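You operate a simulated robot arm through the tools that you are given. There is no shell and no other tool. Be economical: measure what you need, move in short steps, check, and stop when the job is done.

You are at the controls of a simulated two-armed robot. One attempt, no reset.

JOB
Swap the jig's damper for the white one marked 5 SEC; drop the lid once.
Fine: old one in the FAULT tray, new one latched; raise by one press of UP, lever back to HOLD. Set down upright: blue damper, what you pick out.

The check looks at the end state, three seconds after you hand in, the way a careful person would. Anything else that was tipped, shoved, dropped, spilled or broken makes it a failure. Lids that push on must go on centred and level and be pressed home; caps that screw on are set level and turned clockwise until they are tight.

ROBOT AND FRAMES
Two 7-joint arms with fingered hands on one trunk that stands fixed in place. Base frame: the origin is at the foot of the trunk, x ahead of it, y to its left, z up; the work surface is at about z = 0.8. Units: m, degrees, N and s.
The left shoulder is at [0.07, 0.169, 1.268], the right one opposite. With the tool pointing down near the work surface each hand reaches from about 0.1 to 0.64 m from the base axis, measured 20 degrees to its own side. Payload 3.4 kg a hand.
Tool frame (each hand has its own): the origin (TCP) lies between the finger pads and is the grasp point; the fingertips stand 0.023 m ahead of it; z points along the fingers, y is the line along which they close. The gripper opens to 0.116 m. The gripper's body begins 0.065 m behind the TCP. The gripper is a hand of 4 fingers: y runs from the thumb to the fingers, the wrist lies at [0, 0, -0.211] in the tool frame.
Orientation is told as [roll, pitch, yaw] about the base's x, y, z axes, in that order, counted from this pose: with the fingers straight down and closing along the base's y, the tool's x points along the base's -x, its y along +y and its z along -z.

CONTROLS
- The arms move only by the tool servo_tool. It takes "left_steps", "right_steps" or both (then of equal length, played together; a hand with none holds still); each is a list of rows, each a list of 6 numbers: the shift along the tool's x, y, z in m, then the turn, a rotation vector about the tool's x, y, z in degrees. In form: [[dx, dy, dz, rx, ry, rz], ...]. A call has 1 to 20 rows; each row is the pose to reach, as a shift and turn from the pose commanded when the call began, along the tool's axes at that moment. Rows are played at 5 a second. More than 0.05 m and 8.6 degrees between two rows, and nothing of the call is played. Where a pose cannot be reached the arm comes as near as it can. A force on the tool above 60 N (or 10 N above the force at the start of the call, whichever is more), or a blocked arm, ends the call early, and 0.2 s more pass. In this call time passes only in rows, and 0.2 s behind the last. It gives the time, the measured TCP pose, the force on the tool (base axes), the opening and the grip force at its end, in the units of the frame above (readings bear some noise), with the torque about the TCP (base axes, N m) and any sound that the robot's microphone picked up.
- Cameras (640 x 400 px; columns grow to the right, rows downward): "scene" is now at [0.1285, 0.0296, 1.4869]; the picture's right is [0.36, -0.93, 0.00], its down [-0.63, -0.24, -0.74] and it looks along [0.69, 0.27, -0.67] (base axes); focal length 300 px, centre (320, 200). "left" rides on the left gripper at [-0.068, 0.001, -0.09] in its tool frame; the picture's right is [-0.01, -1.00, 0.00], its down [0.79, -0.01, -0.61] and it looks along [0.61, -0.01, 0.79] (tool axes); focal length 251 px, centre (320, 200). "right" rides on the right gripper at [0.068, 0.001, -0.09] in its tool frame; the picture's right is [-0.01, 1.00, 0.00], its down [-0.80, -0.01, -0.61] and it looks along [-0.61, -0.01, 0.80] (tool axes); focal length 251 px, centre (320, 200). There is no depth. A picture from a camera that has moved, and an enlarged one, comes with that camera's place and axes in the base frame and with its lens.
- grab_frame(camera): a new picture of that camera. It takes no simulated time.
- raise_lower(by): slides the trunk up (or, below 0, down) by that many m; the arms and the scene camera ride with it, the base frame stays. It gives what a move gives, with no picture.
- curl_fingers(finger1, finger2, finger3, thumb_bend, hand): sets how far each is bent, from 0 (flat) to 1 (curled in); at 0.3 the hand is open as for a grip, at 0.7 the pads meet at the TCP. One left out holds its place. A second passes; each finger stops where it meets its share of the squeeze, and holds until it gets a number again. It is the only way to open and close the hand. It gives what a move gives, with no picture; readings hold the bend of each and the force on the fingers (four entries, about 0 where the hand has none), thumb and palm.
- head_to(pan, tilt): turns the head with the scene camera to pan (to the left, within 86 degrees either way) and tilt (down, from -29 to 69), counted from straight ahead of the robot. It gives what a move gives.
- inspect(camera, box): a new picture of the part [left, top, right, bottom] of that camera's present view, enlarged. It takes no simulated time.
- sign_off(): hands the job in; it is judged then, once.

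Go step by step. Nothing tells you positions but the pictures and the camera data: compare them with the known pose of the tool, close in by small moves and look again before you grip or let go. The budget is 120 turns and 78 pictures, counting those below and the enlarged ones. Unless the task says otherwise, let go and move clear before handing in, and close with one line.

The tools are called after "Request:" as name(argument=value, ...) on one line, values as JSON. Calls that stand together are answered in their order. servo_tool: Moves the arms, as the interface text tells. Its arguments: {"type":"object","properties":{"left_steps":{"type":"array"},"right_steps":{"type":"array"}},"required":[]} The other tools are called the same way: raise_lower (by) slides the trunk up or down; curl_fingers (finger1, finger2, finger3, thumb_bend, hand) moves the fingers one by one; head_to (pan, tilt) turns the head that bears the scene camera; grab_frame (camera) takes a picture; inspect (camera, box) takes an enlarged picture of a part of a camera's view; sign_off () hands the job in.

At the start:

```text
t: 0.0
left_tcp_pos: [0.3142, 0.418, 1.1698]
left_ee_rot: [0.0, 0.1, 0.0]
left_ft_force: [0.4, 0.4, 0.0]
left_wrist_torque: [-0.04, -0.01, -0.01]
left_gripper_width: 0.1163
left_grip_force: 0.1
left_shape: jaw
left_bend: [0.3, 0.3, 0.3, 0.3]
left_finger forces: [0.1, 0.0, 0.0, 0.0, 0.1, 0.0]
right_tcp_pos: [0.5398, 0.0044, 1.2385]
right_ee_rot: [0.0, 0.1, 0.1]
right_ft_force: [-0.3, -0.2, 0.1]
right_wrist_torque: [-0.03, 0.0, -0.01]
right_gripper_width: 0.1159
right_grip_force: 0.1
right_shape: jaw
right_bend: [0.3, 0.3, 0.3, 0.3]
right_finger forces: [0.1, 0.1, 0.0, 0.0, 0.1, 0.0]
trunk travel left (down, up): [-0.775, 0.165]
head pan, tilt: [21.1, 42.4]
```

scene: 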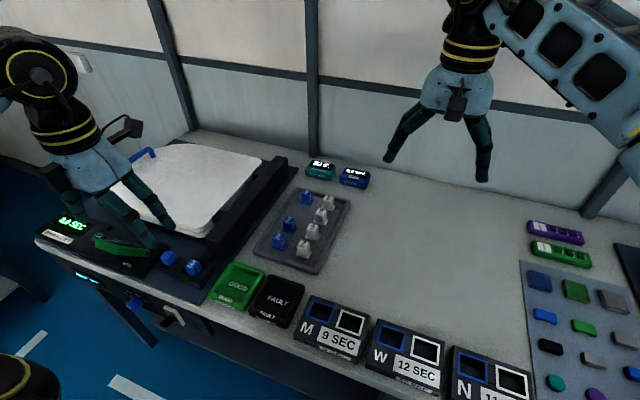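
right: 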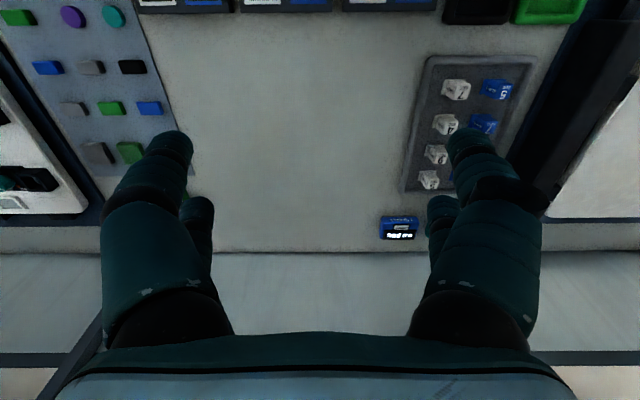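
left: 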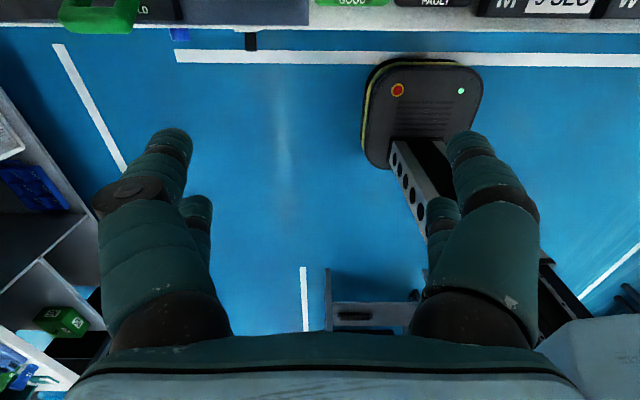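

I see a jig with a white lid at the left, a tray of small blue/white dampers, GOOD and FAULT trays. I'll look closer at the jig controls and the dampers first.

Request:
inspect(camera="scene", box=[20, 180, 240, 340])

Request:
inspect(camera="scene", box=[230, 150, 390, 290])

Request:
inspect(camera="right", box=[380, 40, 560, 250])

```text
2.50 times, centred on (130, 260) of scene
camera zoom: at [0.1285, 0.0296, 1.4869], right [0.36, -0.93, 0.0], down [-0.63, -0.24, -0.74], along [0.69, 0.27, -0.67], focal length 749 px, centre (795, 50)
```

zoom: 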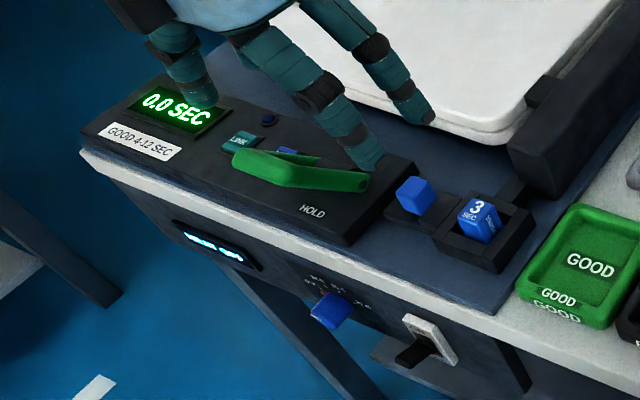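

```text
2.86 times, centred on (310, 220) of scene
camera zoom: at [0.1285, 0.0296, 1.4869], right [0.36, -0.93, 0.0], down [-0.63, -0.24, -0.74], along [0.69, 0.27, -0.67], focal length 856 px, centre (349, 143)
```

zoom: 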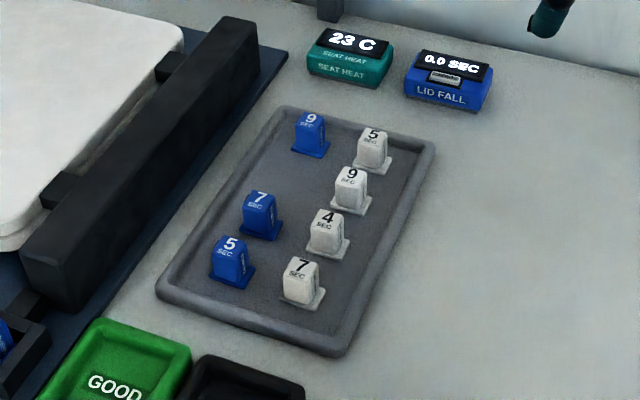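

```text
1.90 times, centred on (470, 145) of right
camera zoom: at [0.4706, 0.0046, 1.3283], right [0.01, 1.0, 0.0], down [0.8, -0.01, 0.61], along [0.61, 0.0, -0.8], focal length 479 px, centre (34, 305)
```

zoom: 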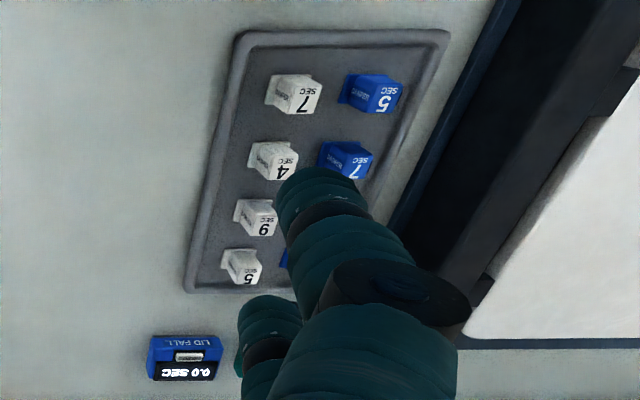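

The jig has a damper socket (blue "3 SEC" in it) near (0.44, 0.51), a green lever marked HOLD and small buttons. I move the left hand back and up to see it all.

Request:
servo_tool(left_steps=[[0, 0, -0.04, 0, 0, 0], [0, -0.04, -0.07, 0, 0, 0], [0.03, -0.08, -0.1, 0, 0, 0], [0.05, -0.12, -0.1, 0, 0, 0], [0.05, -0.16, -0.1, 0, 0, 0]])

Request:
head_to(pan=50, tilt=45)

Request:
grab_frame(camera="scene")

```text
refused: row 3 steps farther than a row can; nothing moved
```

```text
t: 0.9
left_tcp_pos: [0.3143, 0.4177, 1.1709]
left_ee_rot: [-0.1, 0.0, -0.1]
left_ft_force: [-0.6, -0.1, -0.1]
left_wrist_torque: [0.02, 0.03, 0.02]
left_gripper_width: 0.1157
left_grip_force: 0.1
left_shape: jaw
left_bend: [0.3, 0.3, 0.3, 0.3]
left_finger forces: [0.1, 0.0, 0.1, 0.1, 0.0, 0.0]
right_tcp_pos: [0.5401, 0.0043, 1.2392]
right_ee_rot: [0.0, 0.0, 0.1]
right_ft_force: [-0.5, 0.2, -0.4]
right_wrist_torque: [-0.01, 0.0, -0.03]
right_gripper_width: 0.1162
right_grip_force: 0.0
right_shape: jaw
right_bend: [0.3, 0.3, 0.3, 0.3]
right_finger forces: [0.0, 0.0, 0.1, 0.0, 0.0, 0.0]
trunk travel left (down, up): [-0.775, 0.165]
head pan, tilt: [50.0, 45.0]
```

```text
71 pictures are left
camera scene: at [0.1031, 0.0617, 1.4832], right [0.77, -0.64, 0.0], down [-0.45, -0.54, -0.71], along [0.45, 0.54, -0.71], focal length 300 px, centre (320, 200)
```

scene: 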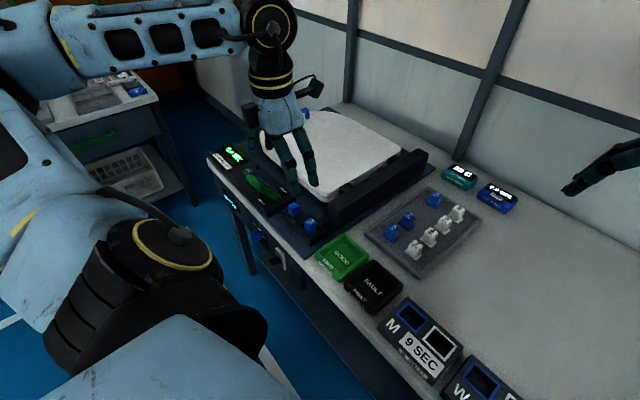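

The left hand stands in the line of sight; I'll shift it right and back in smaller rows, then look.

Request:
servo_tool(left_steps=[[0, -0.04, -0.02, 0, 0, 0], [0, -0.08, -0.03, 0, 0, 0], [0.03, -0.11, -0.03, 0, 0, 0], [0.06, -0.14, -0.03, 0, 0, 0], [0.09, -0.16, -0.03, 0, 0, 0]])

Request:
inspect(camera="scene", box=[190, 90, 440, 290])

```text
t: 2.1
left_tcp_pos: [0.2429, 0.2599, 1.2151]
left_ee_rot: [0.1, 0.2, 0.1]
left_ft_force: [-0.6, -0.7, 0.0]
left_wrist_torque: [0.04, -0.01, 0.0]
left_gripper_width: 0.1158
left_grip_force: 0.1
left_shape: jaw
left_bend: [0.3, 0.3, 0.3, 0.3]
left_finger forces: [0.0, 0.0, 0.0, 0.0, 0.1, 0.0]
left hand out of reach, approached as far as the arm can: row 5
right_tcp_pos: [0.5406, 0.0032, 1.2384]
right_ee_rot: [0.1, 0.1, 0.2]
right_ft_force: [0.1, 0.0, -0.9]
right_wrist_torque: [-0.02, 0.0, -0.04]
right_gripper_width: 0.1158
right_grip_force: 0.2
right_shape: jaw
right_bend: [0.3, 0.3, 0.3, 0.3]
right_finger forces: [0.1, 0.1, 0.1, 0.1, 0.0, 0.1]
trunk travel left (down, up): [-0.775, 0.165]
head pan, tilt: [50.0, 45.0]
```

```text
2.00 times, centred on (315, 190) of scene
camera zoom: at [0.1032, 0.0601, 1.4832], right [0.77, -0.64, 0.0], down [-0.45, -0.54, -0.71], along [0.45, 0.54, -0.71], focal length 600 px, centre (330, 220)
```

zoom: 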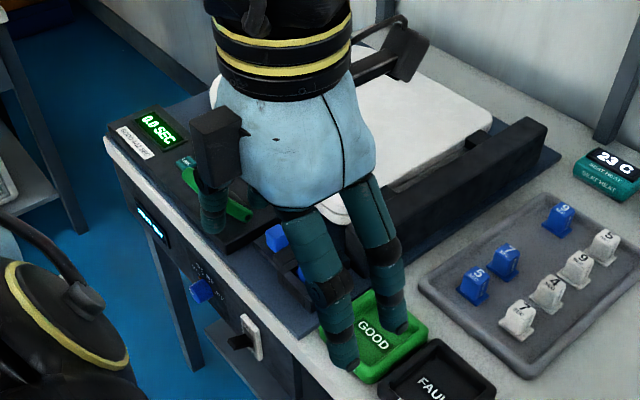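

Still in the way; moving the left hand forward and a bit right takes it off the jig line.

Request:
servo_tool(left_steps=[[-0.04, -0.01, 0, 0, 0, 0], [-0.08, -0.03, 0, 0, 0, 0], [-0.12, -0.05, 0, 0, 0, 0], [-0.16, -0.06, 0, 0, 0, 0]])

Request:
inspect(camera="scene", box=[190, 90, 440, 290])

Request:
inspect(camera="scene", box=[200, 130, 330, 270])

```text
t: 3.1
left_tcp_pos: [0.4046, 0.1985, 1.2169]
left_ee_rot: [0.0, 0.1, 0.0]
left_ft_force: [-0.5, 0.1, -0.2]
left_wrist_torque: [-0.02, 0.02, 0.02]
left_gripper_width: 0.1159
left_grip_force: 0.1
left_shape: jaw
left_bend: [0.3, 0.3, 0.3, 0.3]
left_finger forces: [0.0, 0.0, 0.0, 0.0, 0.1, 0.1]
right_tcp_pos: [0.5434, 0.0027, 1.2382]
right_ee_rot: [-0.1, 0.1, 0.1]
right_ft_force: [0.5, 0.5, -0.1]
right_wrist_torque: [0.05, 0.02, 0.0]
right_gripper_width: 0.1162
right_grip_force: 0.0
right_shape: jaw
right_bend: [0.3, 0.3, 0.3, 0.3]
right_finger forces: [0.1, 0.0, 0.0, 0.1, 0.0, 0.0]
trunk travel left (down, up): [-0.775, 0.165]
head pan, tilt: [50.0, 45.0]
```

```text
2.00 times, centred on (315, 190) of scene
camera zoom: at [0.1055, 0.0609, 1.483], right [0.77, -0.64, 0.0], down [-0.46, -0.54, -0.71], along [0.45, 0.54, -0.71], focal length 600 px, centre (330, 220)
```

zoom: 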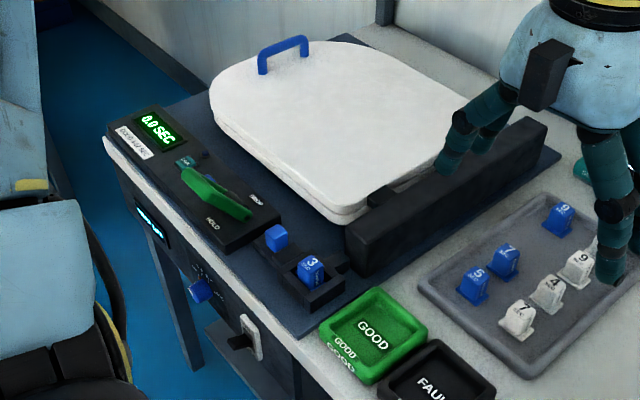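

```text
2.86 times, centred on (265, 200) of scene
camera zoom: at [0.1055, 0.0609, 1.483], right [0.77, -0.64, 0.0], down [-0.46, -0.54, -0.71], along [0.45, 0.54, -0.71], focal length 856 px, centre (477, 200)
```

zoom: 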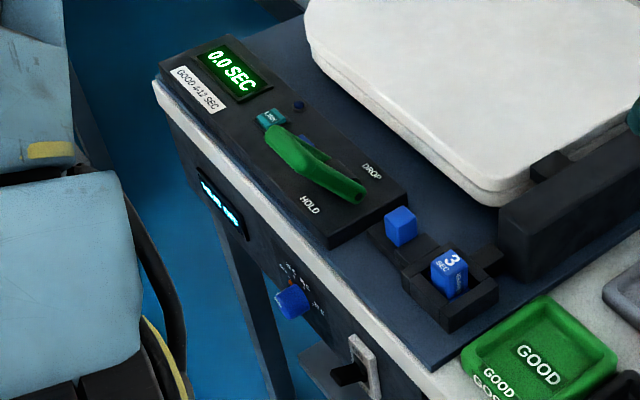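

Lid is down, hinged at the black bar; lever lies between HOLD and DROP. I zoom on the front panel and the lever region.

Request:
inspect(camera="scene", box=[255, 200, 305, 240])

Request:
inspect(camera="scene", box=[210, 130, 300, 200])

Request:
inspect(camera="scene", box=[215, 190, 305, 280])

```text
10.00 times, centred on (280, 220) of scene
camera zoom: at [0.1055, 0.0609, 1.483], right [0.77, -0.64, 0.0], down [-0.46, -0.54, -0.71], along [0.45, 0.54, -0.71], focal length 2997 px, centre (720, 0)
```

zoom: 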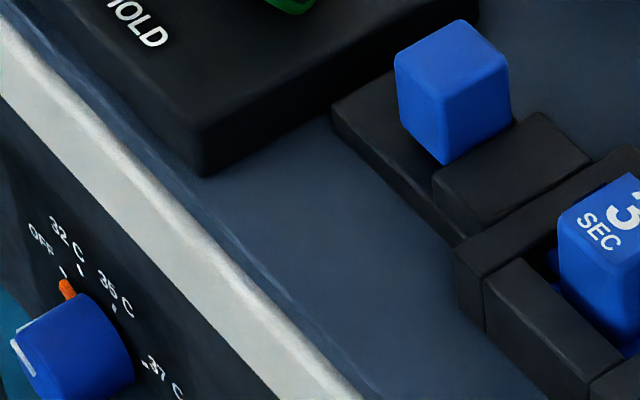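

```text
5.71 times, centred on (255, 165) of scene
camera zoom: at [0.1055, 0.0609, 1.483], right [0.77, -0.64, 0.0], down [-0.46, -0.54, -0.71], along [0.45, 0.54, -0.71], focal length 1713 px, centre (691, 400)
```

zoom: 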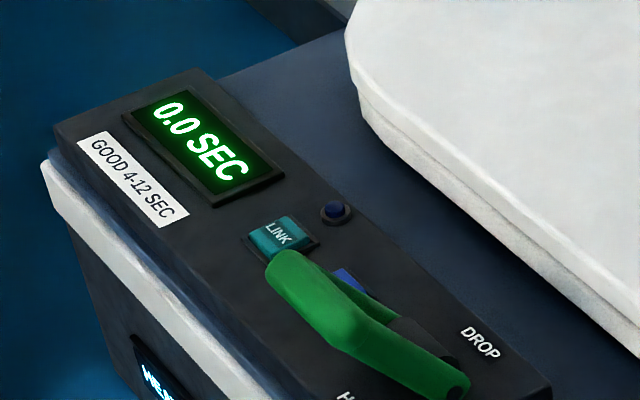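

```text
4.44 times, centred on (260, 235) of scene
camera zoom: at [0.1055, 0.0609, 1.483], right [0.77, -0.64, 0.0], down [-0.46, -0.54, -0.71], along [0.45, 0.54, -0.71], focal length 1332 px, centre (587, 44)
```

zoom: 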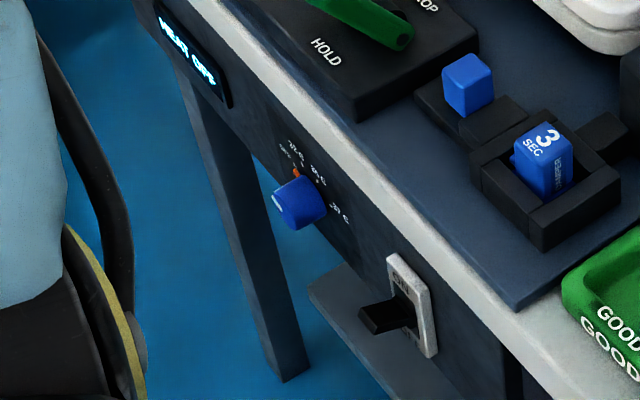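

Next to the LINK button a blue one (likely UP) hides beneath the lever; the blue cube is probably the latch knob. I bring the left hand camera over the jig to look from above.

Request:
servo_tool(left_steps=[[-0.01, 0.045, 0, 0, 0, 0], [-0.02, 0.09, 0, 0, 0, 0], [-0.03, 0.135, 0.0, 0, 0, 0], [-0.04, 0.18, 0.01, 0, 0, 0], [-0.05, 0.225, 0.02, 0, 0, 0], [-0.06, 0.27, 0.03, 0, 0, 0], [-0.07, 0.315, 0.05, 0, 0, 0], [-0.07, 0.355, 0.07, 0, 0, 0]])

Request:
grab_frame(camera="left")

```text
refused: row 7 steps farther than a row can; nothing moved
```

```text
64 pictures are left
camera left: at [0.4723, 0.2004, 1.307], right [0.01, -1.0, 0.0], down [-0.79, -0.01, 0.61], along [-0.61, -0.01, -0.79], focal length 251 px, centre (320, 200)
```

left: 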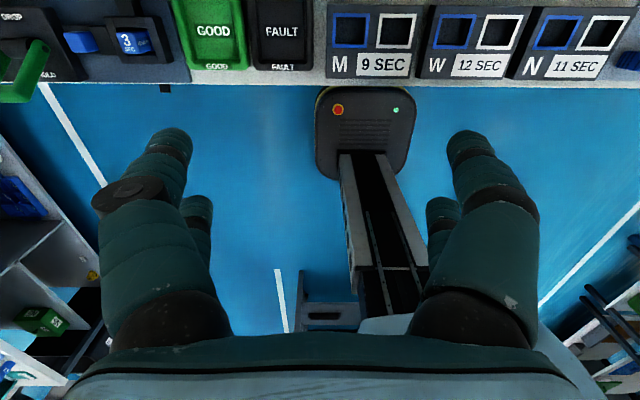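

The picture shows the jig at the upper left; row steps were slightly too long. I move again with shorter rows.

Request:
servo_tool(left_steps=[[-0.01, 0.04, 0, 0, 0, 0], [-0.02, 0.08, 0, 0, 0, 0], [-0.03, 0.12, 0.0, 0, 0, 0], [-0.04, 0.16, 0.01, 0, 0, 0], [-0.05, 0.2, 0.02, 0, 0, 0], [-0.06, 0.24, 0.03, 0, 0, 0], [-0.07, 0.28, 0.04, 0, 0, 0], [-0.07, 0.32, 0.05, 0, 0, 0], [-0.07, 0.36, 0.06, 0, 0, 0]])

Request:
grab_frame(camera="left")

```text
t: 5.1
left_tcp_pos: [0.4707, 0.5607, 1.1523]
left_ee_rot: [-0.1, 0.0, 0.1]
left_ft_force: [0.0, -0.5, 0.1]
left_wrist_torque: [0.01, -0.02, -0.02]
left_gripper_width: 0.1158
left_grip_force: 0.1
left_shape: jaw
left_bend: [0.3, 0.3, 0.3, 0.3]
left_finger forces: [0.1, 0.0, 0.0, 0.1, 0.0, 0.0]
right_tcp_pos: [0.5415, 0.0049, 1.2396]
right_ee_rot: [-0.1, 0.0, 0.1]
right_ft_force: [-0.3, 0.3, 0.5]
right_wrist_torque: [-0.01, 0.01, 0.04]
right_gripper_width: 0.116
right_grip_force: 0.1
right_shape: jaw
right_bend: [0.3, 0.3, 0.3, 0.3]
right_finger forces: [0.1, 0.0, 0.1, 0.0, 0.0, 0.1]
trunk travel left (down, up): [-0.775, 0.165]
head pan, tilt: [50.0, 45.0]
```

```text
63 pictures are left
camera left: at [0.5391, 0.563, 1.2427], right [0.01, -1.0, 0.0], down [-0.79, -0.01, 0.61], along [-0.61, -0.01, -0.79], focal length 251 px, centre (320, 200)
```

left: 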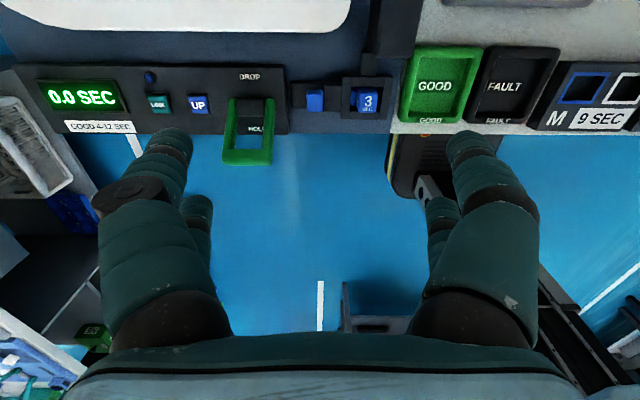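

Now UP, LINK, the U-shaped lever leaning to HOLD, and the socket are clear. Zooming on socket/latch and buttons.

Request:
inspect(camera="left", box=[280, 60, 400, 140])

Request:
inspect(camera="left", box=[130, 50, 310, 170])

```text
5.00 times, centred on (340, 100) of left
camera zoom: at [0.5391, 0.563, 1.2427], right [0.01, -1.0, 0.0], down [-0.79, -0.01, 0.61], along [-0.61, -0.01, -0.79], focal length 1257 px, centre (220, 700)
```

zoom: 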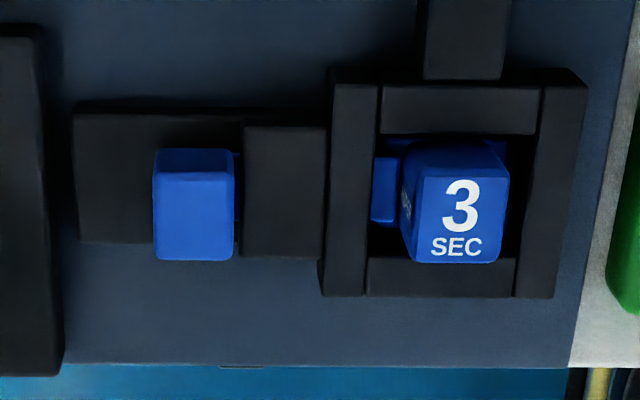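

```text
3.33 times, centred on (220, 110) of left
camera zoom: at [0.5391, 0.563, 1.2427], right [0.01, -1.0, 0.0], down [-0.79, -0.01, 0.61], along [-0.61, -0.01, -0.79], focal length 838 px, centre (653, 500)
```

zoom: 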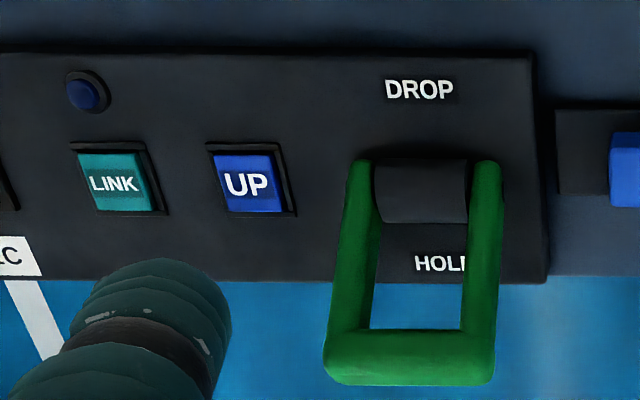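

The latch knob near (0.43, 0.57) has its bolt running into the socket at (0.43, 0.49); it must slide to +y. For reach I first lower the trunk 0.15.

Request:
raise_lower(by=-0.15)

Request:
grab_frame(camera="scene")

Request:
grab_frame(camera="left")

```text
t: 6.9
left_tcp_pos: [0.4722, 0.5592, 1.0033]
left_ee_rot: [0.0, 0.0, 0.0]
left_ft_force: [-0.3, -0.2, -0.7]
left_wrist_torque: [-0.01, 0.01, 0.01]
left_gripper_width: 0.1158
left_grip_force: 0.0
left_shape: jaw
left_bend: [0.3, 0.3, 0.3, 0.3]
left_finger forces: [0.0, 0.0, 0.0, 0.0, 0.0, 0.1]
right_tcp_pos: [0.5421, 0.0041, 1.0896]
right_ee_rot: [0.0, -0.1, 0.1]
right_ft_force: [-0.9, 0.1, -0.6]
right_wrist_torque: [0.02, -0.03, 0.0]
right_gripper_width: 0.1157
right_grip_force: 0.0
right_shape: jaw
right_bend: [0.3, 0.3, 0.3, 0.3]
right_finger forces: [0.0, 0.1, 0.0, 0.1, 0.0, 0.0]
trunk travel left (down, up): [-0.625, 0.315]
head pan, tilt: [50.0, 45.0]
```

```text
60 pictures are left
camera scene: at [0.103, 0.0618, 1.3332], right [0.77, -0.64, 0.0], down [-0.45, -0.54, -0.71], along [0.45, 0.54, -0.71], focal length 300 px, centre (320, 200)
```

scene: 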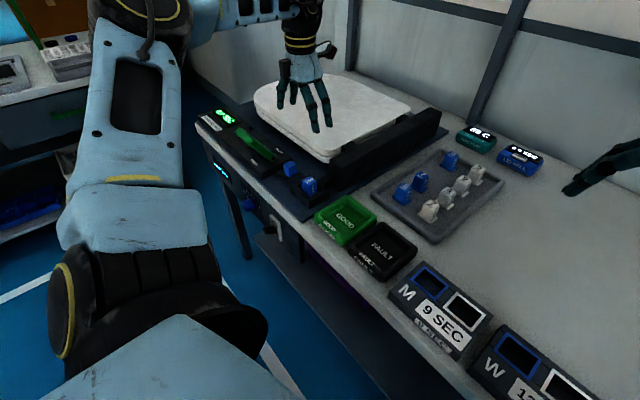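

```text
59 pictures are left
camera left: at [0.5387, 0.5611, 1.0938], right [0.01, -1.0, 0.0], down [-0.79, -0.01, 0.61], along [-0.61, -0.01, -0.79], focal length 251 px, centre (320, 200)
```

left: 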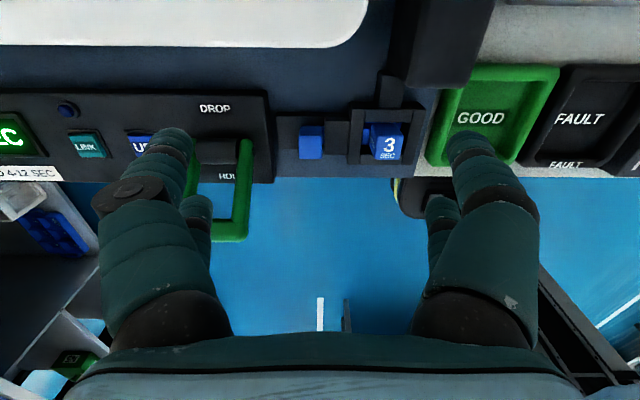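

Triangulating gives the knob at about (0.428, 0.568, 0.84) and the damper top at (0.424, 0.484, 0.85). I narrow the left hand and move above the knob.

Request:
curl_fingers(hand="left", finger1=0.52, finger2=0.52, finger3=0.52, thumb_bend=0.52)

Request:
servo_tool(left_steps=[[0.022, 0.004, 0.02, 0, 0, 0], [0.044, 0.009, 0.05, 0, 0, 0]])

Request:
grab_frame(camera="left")

Request:
inspect(camera="scene", box=[240, 100, 360, 210])

```text
t: 7.9
left_tcp_pos: [0.4706, 0.5597, 1.0036]
left_ee_rot: [0.0, 0.0, 0.1]
left_ft_force: [1.0, -0.3, 0.0]
left_wrist_torque: [0.02, -0.01, -0.02]
left_gripper_width: 0.0527
left_grip_force: 0.1
left_shape: fingers
left_bend: [0.52, 0.52, 0.52, 0.52]
left_finger forces: [0.0, 0.0, 0.0, 0.0, 0.1, 0.0]
right_tcp_pos: [0.5417, 0.003, 1.0899]
right_ee_rot: [0.0, -0.1, 0.1]
right_ft_force: [-0.2, 0.5, -0.5]
right_wrist_torque: [-0.05, 0.03, 0.0]
right_gripper_width: 0.1159
right_grip_force: 0.1
right_shape: jaw
right_bend: [0.3, 0.3, 0.3, 0.3]
right_finger forces: [0.0, 0.0, 0.0, 0.0, 0.0, 0.0]
trunk travel left (down, up): [-0.625, 0.315]
head pan, tilt: [50.0, 45.0]
```

```text
t: 8.5
left_tcp_pos: [0.4293, 0.5691, 0.9545]
left_ee_rot: [-0.2, -0.1, -0.1]
left_ft_force: [0.0, 0.2, 0.1]
left_wrist_torque: [-0.03, -0.01, 0.01]
left_gripper_width: 0.0527
left_grip_force: 0.0
left_shape: fingers
left_bend: [0.52, 0.52, 0.52, 0.52]
left_finger forces: [0.0, 0.1, 0.0, 0.0, 0.0, 0.0]
right_tcp_pos: [0.5401, 0.0049, 1.0894]
right_ee_rot: [0.0, 0.0, 0.1]
right_ft_force: [-0.2, 1.4, 0.4]
right_wrist_torque: [0.01, -0.04, -0.02]
right_gripper_width: 0.1161
right_grip_force: 0.0
right_shape: jaw
right_bend: [0.3, 0.3, 0.3, 0.3]
right_finger forces: [0.0, 0.1, 0.1, 0.0, 0.0, 0.0]
trunk travel left (down, up): [-0.625, 0.315]
head pan, tilt: [50.0, 45.0]
```

```text
58 pictures are left
camera left: at [0.4963, 0.5709, 1.0438], right [0.01, -1.0, 0.0], down [-0.79, -0.01, 0.61], along [-0.61, -0.01, -0.79], focal length 251 px, centre (320, 200)
```

left: 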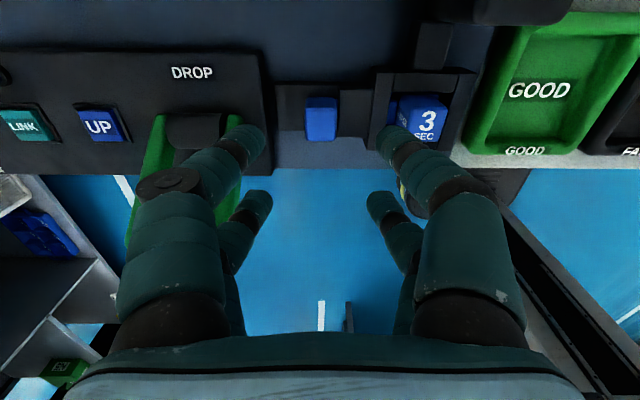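

```text
3.64 times, centred on (300, 155) of scene
camera zoom: at [0.1025, 0.0628, 1.3332], right [0.77, -0.64, 0.0], down [-0.45, -0.54, -0.71], along [0.45, 0.54, -0.71], focal length 1090 px, centre (393, 364)
```

zoom: 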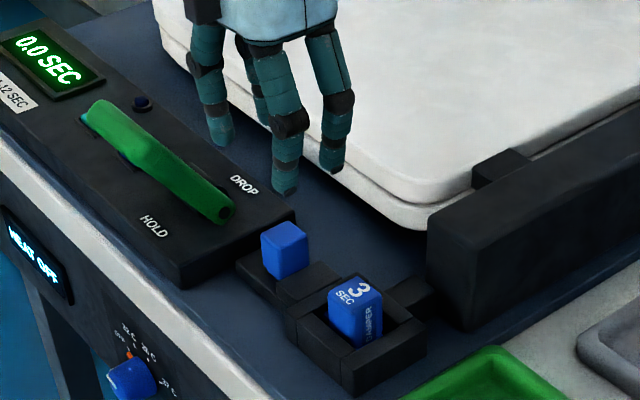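

The hand looks like two digits on either side; I bend just the thumb to learn which digit it is before touching anything.

Request:
curl_fingers(hand="left", thumb_bend=0.2, finger1=0.7)

Request:
grab_frame(camera="left")

```text
t: 9.5
left_tcp_pos: [0.4303, 0.5702, 0.9533]
left_ee_rot: [0.0, 0.1, 0.0]
left_ft_force: [-0.2, -0.4, -0.1]
left_wrist_torque: [0.04, -0.04, 0.02]
left_gripper_width: 0.0686
left_grip_force: 0.2
left_shape: fingers
left_bend: [0.7, 0.52, 0.52, 0.2]
left_finger forces: [0.0, 0.0, 0.1, 0.1, 0.1, 0.1]
right_tcp_pos: [0.5409, 0.0034, 1.0881]
right_ee_rot: [0.0, 0.1, 0.1]
right_ft_force: [0.6, -0.3, -0.9]
right_wrist_torque: [0.0, 0.01, 0.0]
right_gripper_width: 0.1157
right_grip_force: 0.0
right_shape: jaw
right_bend: [0.3, 0.3, 0.3, 0.3]
right_finger forces: [0.0, 0.0, 0.1, 0.0, 0.0, 0.0]
trunk travel left (down, up): [-0.625, 0.315]
head pan, tilt: [50.0, 45.0]
```

```text
56 pictures are left
camera left: at [0.4968, 0.5703, 1.0444], right [0.01, -1.0, 0.0], down [-0.79, -0.01, 0.61], along [-0.61, -0.01, -0.79], focal length 251 px, centre (320, 200)
```

left: 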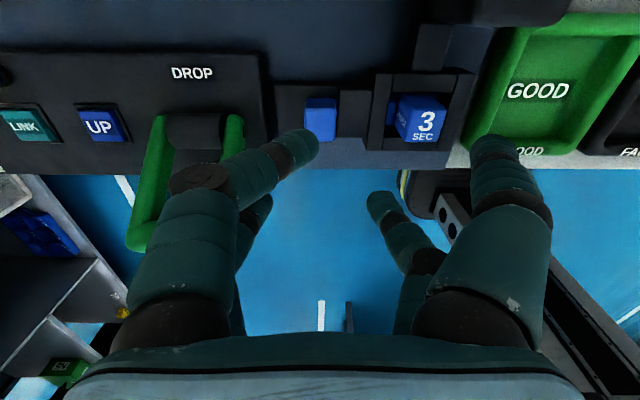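

Finger 1 and the thumb form the pair on the far side (about 0.018 m ahead in x of the TCP). I set both back to a narrow opening and shift so this pair straddles the latch knob, then go down in steps.

Request:
curl_fingers(hand="left", thumb_bend=0.55, finger1=0.55, finger2=0.4, finger3=0.4)

Request:
servo_tool(left_steps=[[0.018, 0, 0.02, 0, 0, 0], [0.02, 0, 0.06, 0, 0, 0]])

Request:
grab_frame(camera="left")

Request:
inspect(camera="scene", box=[240, 100, 360, 210])

```text
t: 10.5
left_tcp_pos: [0.4292, 0.5694, 0.954]
left_ee_rot: [0.0, 0.0, 0.0]
left_ft_force: [-0.7, -0.5, -0.7]
left_wrist_torque: [-0.01, -0.04, -0.01]
left_gripper_width: 0.0434
left_grip_force: 0.1
left_shape: fingers
left_bend: [0.55, 0.4, 0.4, 0.55]
left_finger forces: [0.0, 0.0, 0.0, 0.0, 0.0, 0.0]
right_tcp_pos: [0.541, 0.0043, 1.0901]
right_ee_rot: [-0.1, 0.1, 0.0]
right_ft_force: [-0.3, 0.1, -1.0]
right_wrist_torque: [-0.01, 0.01, 0.0]
right_gripper_width: 0.1159
right_grip_force: 0.1
right_shape: jaw
right_bend: [0.3, 0.3, 0.3, 0.3]
right_finger forces: [0.1, 0.1, 0.0, 0.0, 0.0, 0.0]
trunk travel left (down, up): [-0.625, 0.315]
head pan, tilt: [50.0, 45.0]
```

```text
t: 11.1
left_tcp_pos: [0.4082, 0.5697, 0.8942]
left_ee_rot: [-0.1, 0.0, 0.1]
left_ft_force: [0.8, 0.1, 0.2]
left_wrist_torque: [0.01, 0.04, -0.01]
left_gripper_width: 0.0435
left_grip_force: 0.0
left_shape: fingers
left_bend: [0.55, 0.4, 0.4, 0.55]
left_finger forces: [0.1, 0.0, 0.0, 0.1, 0.0, 0.0]
right_tcp_pos: [0.542, 0.0046, 1.089]
right_ee_rot: [0.0, 0.1, 0.0]
right_ft_force: [0.2, -0.3, -0.9]
right_wrist_torque: [0.02, 0.02, -0.01]
right_gripper_width: 0.116
right_grip_force: 0.0
right_shape: jaw
right_bend: [0.3, 0.3, 0.3, 0.3]
right_finger forces: [0.0, 0.0, 0.0, 0.1, 0.1, 0.0]
trunk travel left (down, up): [-0.625, 0.315]
head pan, tilt: [50.0, 45.0]
```

```text
55 pictures are left
camera left: at [0.4769, 0.5703, 0.9831], right [0.01, -1.0, 0.0], down [-0.79, -0.01, 0.61], along [-0.61, -0.01, -0.79], focal length 251 px, centre (320, 200)
```

left: 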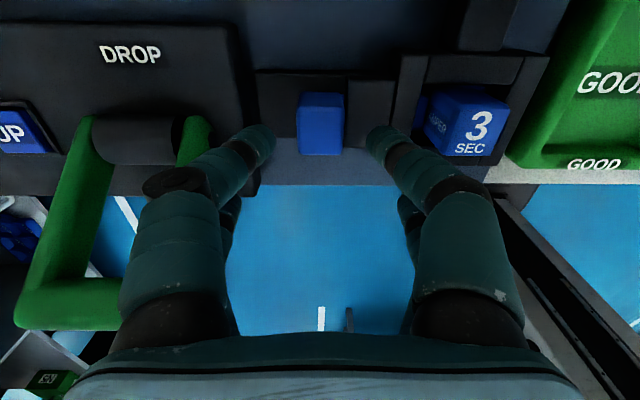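

```text
3.64 times, centred on (300, 155) of scene
camera zoom: at [0.1042, 0.0626, 1.3331], right [0.77, -0.64, 0.0], down [-0.46, -0.54, -0.71], along [0.45, 0.54, -0.71], focal length 1090 px, centre (393, 364)
```

zoom: 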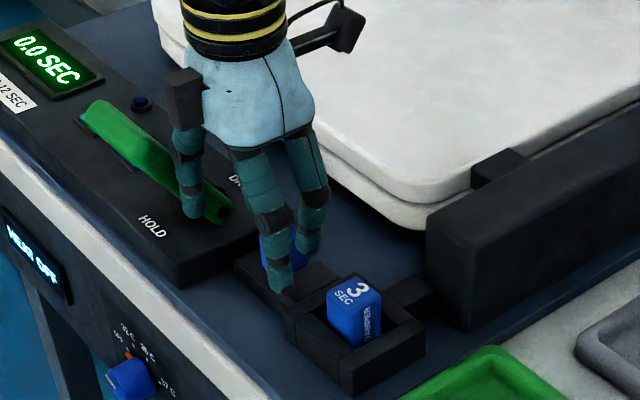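

The pair straddles the knob; fingers 2 and 3 could touch the socket and the panel, so I close them a bit to pass in front of the knob, then descend.

Request:
curl_fingers(hand="left", finger2=0.6, finger3=0.6)

Request:
servo_tool(left_steps=[[0.001, 0, 0.015, 0, 0, 0], [0.001, 0, 0.028, 0, 0, 0]])

Request:
grab_frame(camera="left")

```text
t: 12.1
left_tcp_pos: [0.4079, 0.5678, 0.8932]
left_ee_rot: [0.0, 0.0, 0.0]
left_ft_force: [0.2, 0.6, 0.0]
left_wrist_torque: [0.01, -0.02, -0.03]
left_gripper_width: 0.0435
left_grip_force: 0.1
left_shape: fingers
left_bend: [0.55, 0.6, 0.6, 0.55]
left_finger forces: [0.0, 0.0, 0.0, 0.1, 0.0, 0.0]
right_tcp_pos: [0.5409, 0.0036, 1.0887]
right_ee_rot: [0.1, 0.0, 0.1]
right_ft_force: [0.3, -0.1, -0.3]
right_wrist_torque: [-0.03, 0.0, 0.0]
right_gripper_width: 0.1161
right_grip_force: 0.1
right_shape: jaw
right_bend: [0.3, 0.3, 0.3, 0.3]
right_finger forces: [0.0, 0.0, 0.1, 0.1, 0.0, 0.0]
trunk travel left (down, up): [-0.625, 0.315]
head pan, tilt: [50.0, 45.0]
```

```text
t: 12.7
left_tcp_pos: [0.4064, 0.5692, 0.866]
left_ee_rot: [-0.1, 0.0, 0.0]
left_ft_force: [-1.2, 0.3, -0.3]
left_wrist_torque: [0.02, 0.01, -0.04]
left_gripper_width: 0.0432
left_grip_force: 0.1
left_shape: fingers
left_bend: [0.55, 0.6, 0.6, 0.55]
left_finger forces: [0.0, 0.0, 0.0, 0.0, 0.1, 0.1]
right_tcp_pos: [0.5409, 0.0036, 1.0887]
right_ee_rot: [0.0, 0.0, 0.2]
right_ft_force: [-0.1, 0.3, 1.2]
right_wrist_torque: [0.0, 0.0, 0.01]
right_gripper_width: 0.116
right_grip_force: 0.0
right_shape: jaw
right_bend: [0.3, 0.3, 0.3, 0.3]
right_finger forces: [0.0, 0.0, 0.0, 0.0, 0.0, 0.0]
trunk travel left (down, up): [-0.625, 0.315]
head pan, tilt: [50.0, 45.0]
```

```text
53 pictures are left
camera left: at [0.4746, 0.5701, 0.9561], right [0.01, -1.0, 0.0], down [-0.79, -0.01, 0.61], along [-0.61, -0.01, -0.79], focal length 251 px, centre (320, 200)
```

left: 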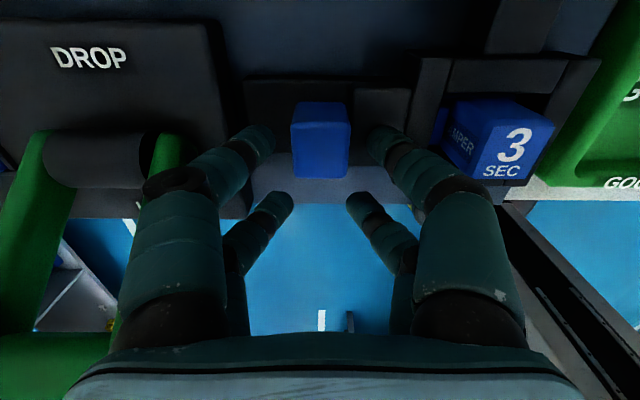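

The knob sits between thumb and finger 1 with no contact yet. I close this pair on it.

Request:
curl_fingers(hand="left", thumb_bend=0.7, finger1=0.7)

Request:
servo_tool(left_steps=[[0, 0.004, 0, 0, 0, 0], [0, 0.008, 0, 0, 0, 0], [0, 0.012, 0, 0, 0, 0], [0, 0.016, 0, 0, 0, 0]])

Request:
grab_frame(camera="left")

```text
t: 13.7
left_tcp_pos: [0.406, 0.5677, 0.8662]
left_ee_rot: [-0.1, 0.1, 0.0]
left_ft_force: [-0.9, -0.9, -1.7]
left_wrist_torque: [-0.01, 0.06, -0.03]
left_gripper_width: 0.0205
left_grip_force: 6.3
left_shape: fingers
left_bend: [0.63, 0.6, 0.6, 0.64]
left_finger forces: [5.3, 0.0, 0.0, 0.1, 6.6, 0.0]
right_tcp_pos: [0.5415, 0.0035, 1.088]
right_ee_rot: [0.1, 0.0, 0.1]
right_ft_force: [0.2, 0.2, -0.5]
right_wrist_torque: [0.01, -0.02, -0.03]
right_gripper_width: 0.1159
right_grip_force: 0.1
right_shape: jaw
right_bend: [0.3, 0.3, 0.3, 0.3]
right_finger forces: [0.0, 0.1, 0.0, 0.0, 0.0, 0.1]
trunk travel left (down, up): [-0.625, 0.315]
head pan, tilt: [50.0, 45.0]
```

```text
t: 14.7
left_tcp_pos: [0.4055, 0.5828, 0.868]
left_ee_rot: [-0.1, 0.1, 0.0]
left_ft_force: [-1.3, -12.3, -2.3]
left_wrist_torque: [0.57, 0.18, 0.32]
left_gripper_width: 0.0209
left_grip_force: 11.7
left_shape: fingers
left_bend: [0.62, 0.6, 0.6, 0.64]
left_finger forces: [5.6, 12.6, 0.1, 0.0, 5.3, 0.0]
right_tcp_pos: [0.54, 0.0004, 1.0898]
right_ee_rot: [0.1, 0.1, 0.0]
right_ft_force: [-0.9, 0.0, 0.7]
right_wrist_torque: [-0.01, 0.05, 0.02]
right_gripper_width: 0.1161
right_grip_force: 0.0
right_shape: jaw
right_bend: [0.3, 0.3, 0.3, 0.3]
right_finger forces: [0.0, 0.1, 0.0, 0.0, 0.0, 0.0]
trunk travel left (down, up): [-0.625, 0.315]
head pan, tilt: [50.0, 45.0]
```

```text
52 pictures are left
camera left: at [0.4744, 0.5837, 0.9571], right [0.01, -1.0, 0.0], down [-0.79, -0.01, 0.61], along [-0.61, -0.01, -0.79], focal length 251 px, centre (320, 200)
```

left: 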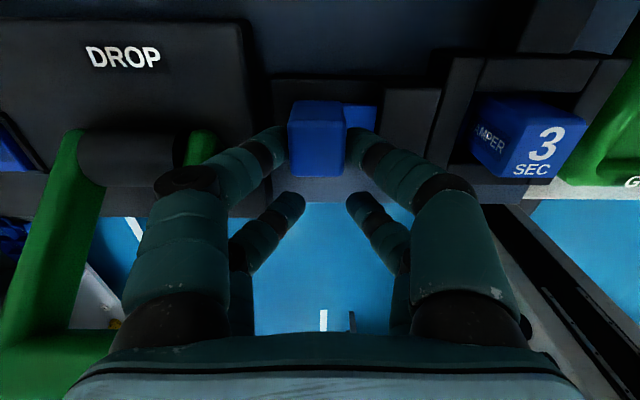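

The bolt has come out with the knob, finger 2 is touching the panel side, so I stop there. Let me check the socket closely before releasing.

Request:
inspect(camera="left", box=[270, 60, 630, 210])

Request:
curl_fingers(hand="left", thumb_bend=0.57, finger1=0.57)

Request:
servo_tool(left_steps=[[0, -0.004, -0.01, 0, 0, 0], [0, -0.004, -0.05, 0, 0, 0], [0, -0.004, -0.09, 0, 0, 0]])

Request:
grab_frame(camera="left")

```text
1.78 times, centred on (450, 135) of left
camera zoom: at [0.4744, 0.5837, 0.9571], right [0.01, -1.0, 0.0], down [-0.79, -0.01, 0.61], along [-0.61, -0.01, -0.79], focal length 447 px, centre (89, 316)
```

zoom: 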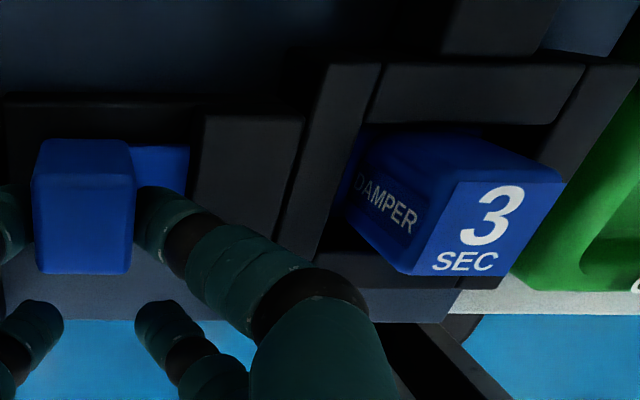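

```text
t: 15.7
left_tcp_pos: [0.4071, 0.5838, 0.8663]
left_ee_rot: [0.2, 0.0, -0.1]
left_ft_force: [0.7, -12.2, 0.2]
left_wrist_torque: [0.33, 0.01, 0.2]
left_gripper_width: 0.0398
left_grip_force: 5.9
left_shape: fingers
left_bend: [0.56, 0.6, 0.6, 0.56]
left_finger forces: [0.1, 11.9, 0.0, 0.0, 0.1, 0.0]
right_tcp_pos: [0.5409, 0.0011, 1.0896]
right_ee_rot: [0.1, -0.1, 0.1]
right_ft_force: [-0.2, 0.7, 0.1]
right_wrist_torque: [-0.01, 0.0, 0.0]
right_gripper_width: 0.1159
right_grip_force: 0.1
right_shape: jaw
right_bend: [0.3, 0.3, 0.3, 0.3]
right_finger forces: [0.1, 0.1, 0.0, 0.0, 0.1, 0.1]
trunk travel left (down, up): [-0.625, 0.315]
head pan, tilt: [50.0, 45.0]
```

```text
t: 16.5
left_tcp_pos: [0.4082, 0.5796, 0.9575]
left_ee_rot: [0.0, 0.0, 0.1]
left_ft_force: [-0.4, 0.4, -0.3]
left_wrist_torque: [0.0, 0.0, -0.01]
left_gripper_width: 0.0399
left_grip_force: 0.1
left_shape: fingers
left_bend: [0.56, 0.6, 0.6, 0.56]
left_finger forces: [0.0, 0.0, 0.1, 0.0, 0.0, 0.0]
right_tcp_pos: [0.5409, 0.0032, 1.0901]
right_ee_rot: [0.0, 0.0, 0.2]
right_ft_force: [0.8, -0.1, -0.6]
right_wrist_torque: [0.01, 0.01, -0.01]
right_gripper_width: 0.1162
right_grip_force: 0.1
right_shape: jaw
right_bend: [0.3, 0.3, 0.3, 0.3]
right_finger forces: [0.0, 0.0, 0.0, 0.0, 0.0, 0.0]
trunk travel left (down, up): [-0.625, 0.315]
head pan, tilt: [50.0, 45.0]
```

```text
50 pictures are left
camera left: at [0.4749, 0.5803, 1.0467], right [0.01, -1.0, 0.0], down [-0.8, -0.01, 0.61], along [-0.61, -0.01, -0.8], focal length 251 px, centre (320, 200)
```

left: 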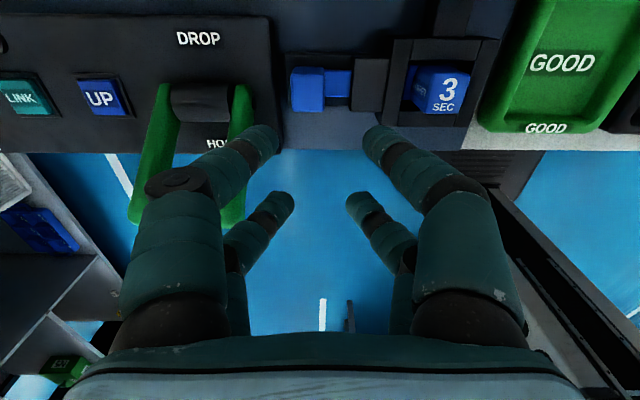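

Knob stays retracted. A zoom tells whether the tongue is wholly out of the socket.

Request:
inspect(camera="left", box=[280, 20, 500, 160])

```text
2.86 times, centred on (390, 90) of left
camera zoom: at [0.4749, 0.5803, 1.0467], right [0.01, -1.0, 0.0], down [-0.8, -0.01, 0.61], along [-0.61, -0.01, -0.8], focal length 718 px, centre (120, 514)
```

zoom: 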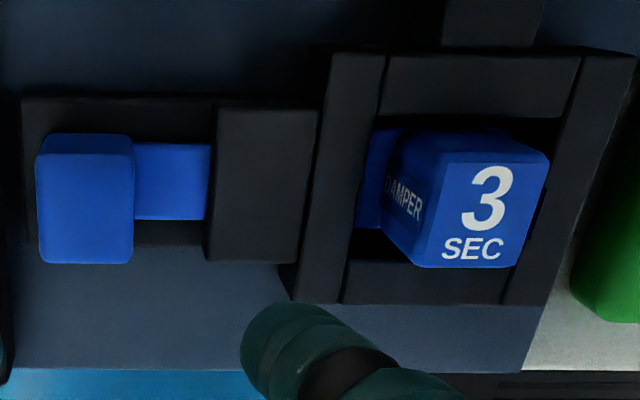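

The bolt is out; the plate beside the damper is its own base flange. I now move the thumb–finger 1 pair over the damper at (0.427, 0.486).

Request:
servo_tool(left_steps=[[0, -0.045, 0, 0, 0, 0], [0, -0.09, 0, 0, 0, 0], [0, -0.0935, 0.035, 0, 0, 0], [0, -0.0935, 0.06, 0, 0, 0]])

Request:
grab_frame(camera="left")

Request:
inspect(camera="scene", box=[240, 100, 360, 210])

```text
t: 17.5
left_tcp_pos: [0.4058, 0.4853, 0.8964]
left_ee_rot: [0.0, 0.0, 0.1]
left_ft_force: [0.2, -0.4, -0.3]
left_wrist_torque: [0.02, -0.01, 0.0]
left_gripper_width: 0.0403
left_grip_force: 0.1
left_shape: fingers
left_bend: [0.56, 0.6, 0.6, 0.56]
left_finger forces: [0.0, 0.1, 0.0, 0.0, 0.0, 0.0]
right_tcp_pos: [0.5418, 0.0032, 1.0891]
right_ee_rot: [0.1, 0.1, 0.0]
right_ft_force: [0.3, -0.7, 0.4]
right_wrist_torque: [-0.03, 0.04, 0.02]
right_gripper_width: 0.1158
right_grip_force: 0.0
right_shape: jaw
right_bend: [0.3, 0.3, 0.3, 0.3]
right_finger forces: [0.0, 0.0, 0.0, 0.0, 0.0, 0.0]
trunk travel left (down, up): [-0.625, 0.315]
head pan, tilt: [50.0, 45.0]
```

```text
48 pictures are left
camera left: at [0.473, 0.4862, 0.9855], right [0.01, -1.0, 0.0], down [-0.8, -0.01, 0.61], along [-0.61, -0.01, -0.8], focal length 251 px, centre (320, 200)
```

left: 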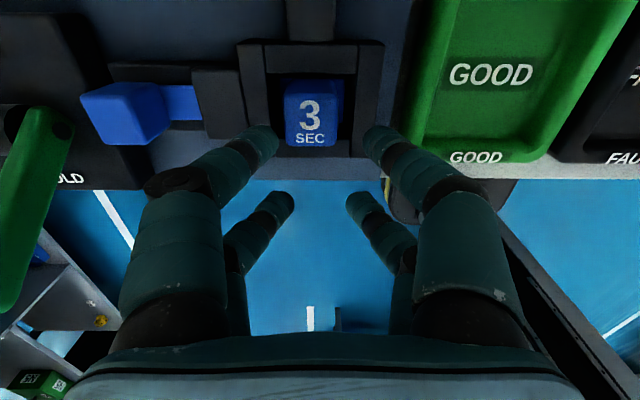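

```text
3.64 times, centred on (300, 155) of scene
camera zoom: at [0.1032, 0.0618, 1.3332], right [0.77, -0.64, 0.0], down [-0.45, -0.54, -0.71], along [0.45, 0.54, -0.71], focal length 1090 px, centre (393, 364)
```

zoom: 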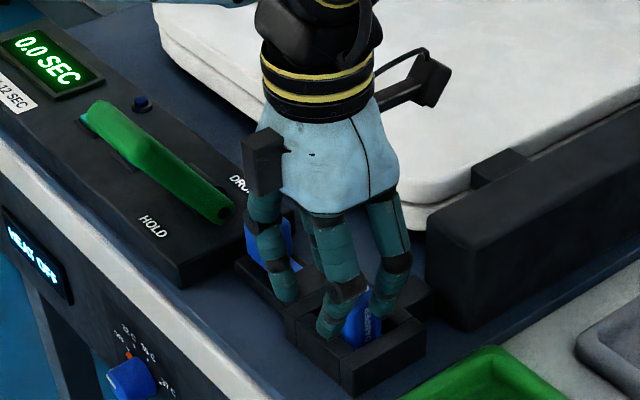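

The damper appears ~3 mm to +y of centre; I correct and descend to grip height, then grip.

Request:
servo_tool(left_steps=[[-0.002, 0.003, 0.015, 0, 0, 0], [-0.002, 0.003, 0.03, 0, 0, 0]])

Request:
grab_frame(camera="left")

Request:
curl_fingers(hand="left", thumb_bend=0.75, finger1=0.75)

Request:
grab_frame(camera="left")

```text
t: 18.1
left_tcp_pos: [0.4068, 0.4872, 0.868]
left_ee_rot: [0.1, -0.3, 0.1]
left_ft_force: [2.4, 1.3, 9.9]
left_wrist_torque: [0.01, -0.2, 0.06]
left_gripper_width: 0.04
left_grip_force: 5.1
left_shape: fingers
left_bend: [0.56, 0.6, 0.6, 0.57]
left_finger forces: [3.9, 0.0, 0.1, 0.1, 5.9, 0.0]
right_tcp_pos: [0.5398, 0.0018, 1.0907]
right_ee_rot: [0.1, -0.2, 0.1]
right_ft_force: [-0.4, -1.3, -0.6]
right_wrist_torque: [0.01, -0.03, 0.04]
right_gripper_width: 0.1157
right_grip_force: 0.1
right_shape: jaw
right_bend: [0.3, 0.3, 0.3, 0.3]
right_finger forces: [0.1, 0.0, 0.0, 0.0, 0.0, 0.1]
trunk travel left (down, up): [-0.625, 0.315]
head pan, tilt: [50.0, 45.0]
```

```text
46 pictures are left
camera left: at [0.4745, 0.4884, 0.9577], right [0.01, -1.0, 0.0], down [-0.8, -0.01, 0.6], along [-0.6, 0.0, -0.8], focal length 251 px, centre (320, 200)
```

left: 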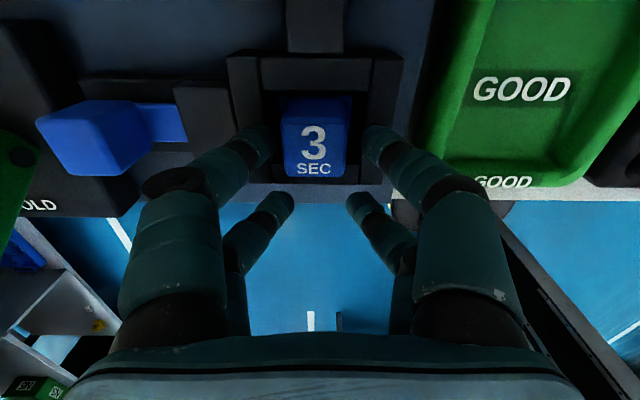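

```text
t: 19.1
left_tcp_pos: [0.4072, 0.4873, 0.8643]
left_ee_rot: [0.0, 0.0, 0.0]
left_ft_force: [-0.8, -2.6, 4.1]
left_wrist_torque: [0.12, -0.02, 0.0]
left_gripper_width: 0.0238
left_grip_force: 11.7
left_shape: fingers
left_bend: [0.7, 0.6, 0.6, 0.68]
left_finger forces: [14.6, 0.1, 0.1, 0.0, 10.6, 0.1]
right_tcp_pos: [0.5409, 0.0032, 1.0897]
right_ee_rot: [0.0, 0.0, 0.0]
right_ft_force: [-0.5, 0.9, 0.9]
right_wrist_torque: [0.01, -0.01, 0.03]
right_gripper_width: 0.116
right_grip_force: 0.1
right_shape: jaw
right_bend: [0.3, 0.3, 0.3, 0.3]
right_finger forces: [0.0, 0.1, 0.0, 0.0, 0.0, 0.0]
trunk travel left (down, up): [-0.625, 0.315]
head pan, tilt: [50.0, 45.0]
```

```text
45 pictures are left
camera left: at [0.475, 0.4893, 0.9552], right [0.01, -1.0, 0.0], down [-0.79, -0.01, 0.61], along [-0.61, -0.01, -0.79], focal length 251 px, centre (320, 200)
```

left: 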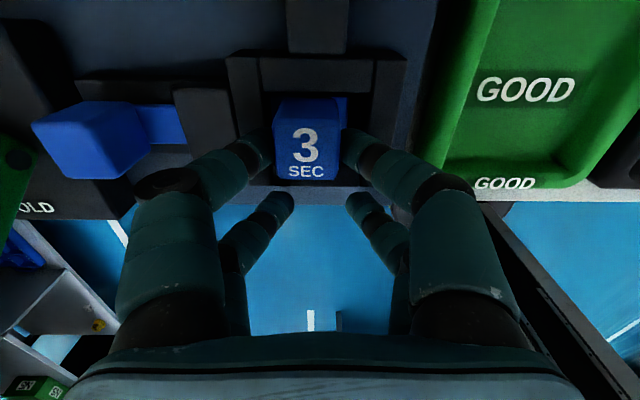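

Gripped with about 12 N. I lift straight up slowly and check it comes free.

Request:
servo_tool(left_steps=[[0, 0, -0.008, 0, 0, 0], [0, 0, -0.016, 0, 0, 0], [0, 0, -0.03, 0, 0, 0], [0, 0, -0.06, 0, 0, 0], [0, 0, -0.09, 0, 0, 0]])

Request:
grab_frame(camera="left")

```text
t: 20.3
left_tcp_pos: [0.408, 0.489, 0.955]
left_ee_rot: [-0.1, 0.1, 0.0]
left_ft_force: [-0.2, -0.4, -0.2]
left_wrist_torque: [0.01, -0.01, -0.02]
left_gripper_width: 0.0234
left_grip_force: 9.9
left_shape: fingers
left_bend: [0.68, 0.6, 0.6, 0.69]
left_finger forces: [9.7, 0.0, 0.0, 0.0, 9.7, 0.1]
right_tcp_pos: [0.5412, 0.0034, 1.0889]
right_ee_rot: [-0.1, 0.0, 0.1]
right_ft_force: [0.1, -0.7, 0.3]
right_wrist_torque: [-0.01, 0.01, -0.03]
right_gripper_width: 0.116
right_grip_force: 0.0
right_shape: jaw
right_bend: [0.3, 0.3, 0.3, 0.3]
right_finger forces: [0.0, 0.0, 0.0, 0.1, 0.0, 0.0]
trunk travel left (down, up): [-0.625, 0.315]
head pan, tilt: [50.0, 45.0]
```

```text
44 pictures are left
camera left: at [0.4754, 0.4902, 1.0444], right [0.01, -1.0, 0.0], down [-0.79, -0.01, 0.61], along [-0.61, -0.01, -0.79], focal length 251 px, centre (320, 200)
```

left: 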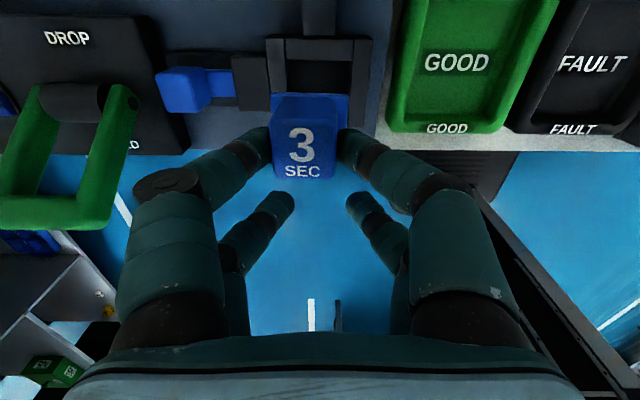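

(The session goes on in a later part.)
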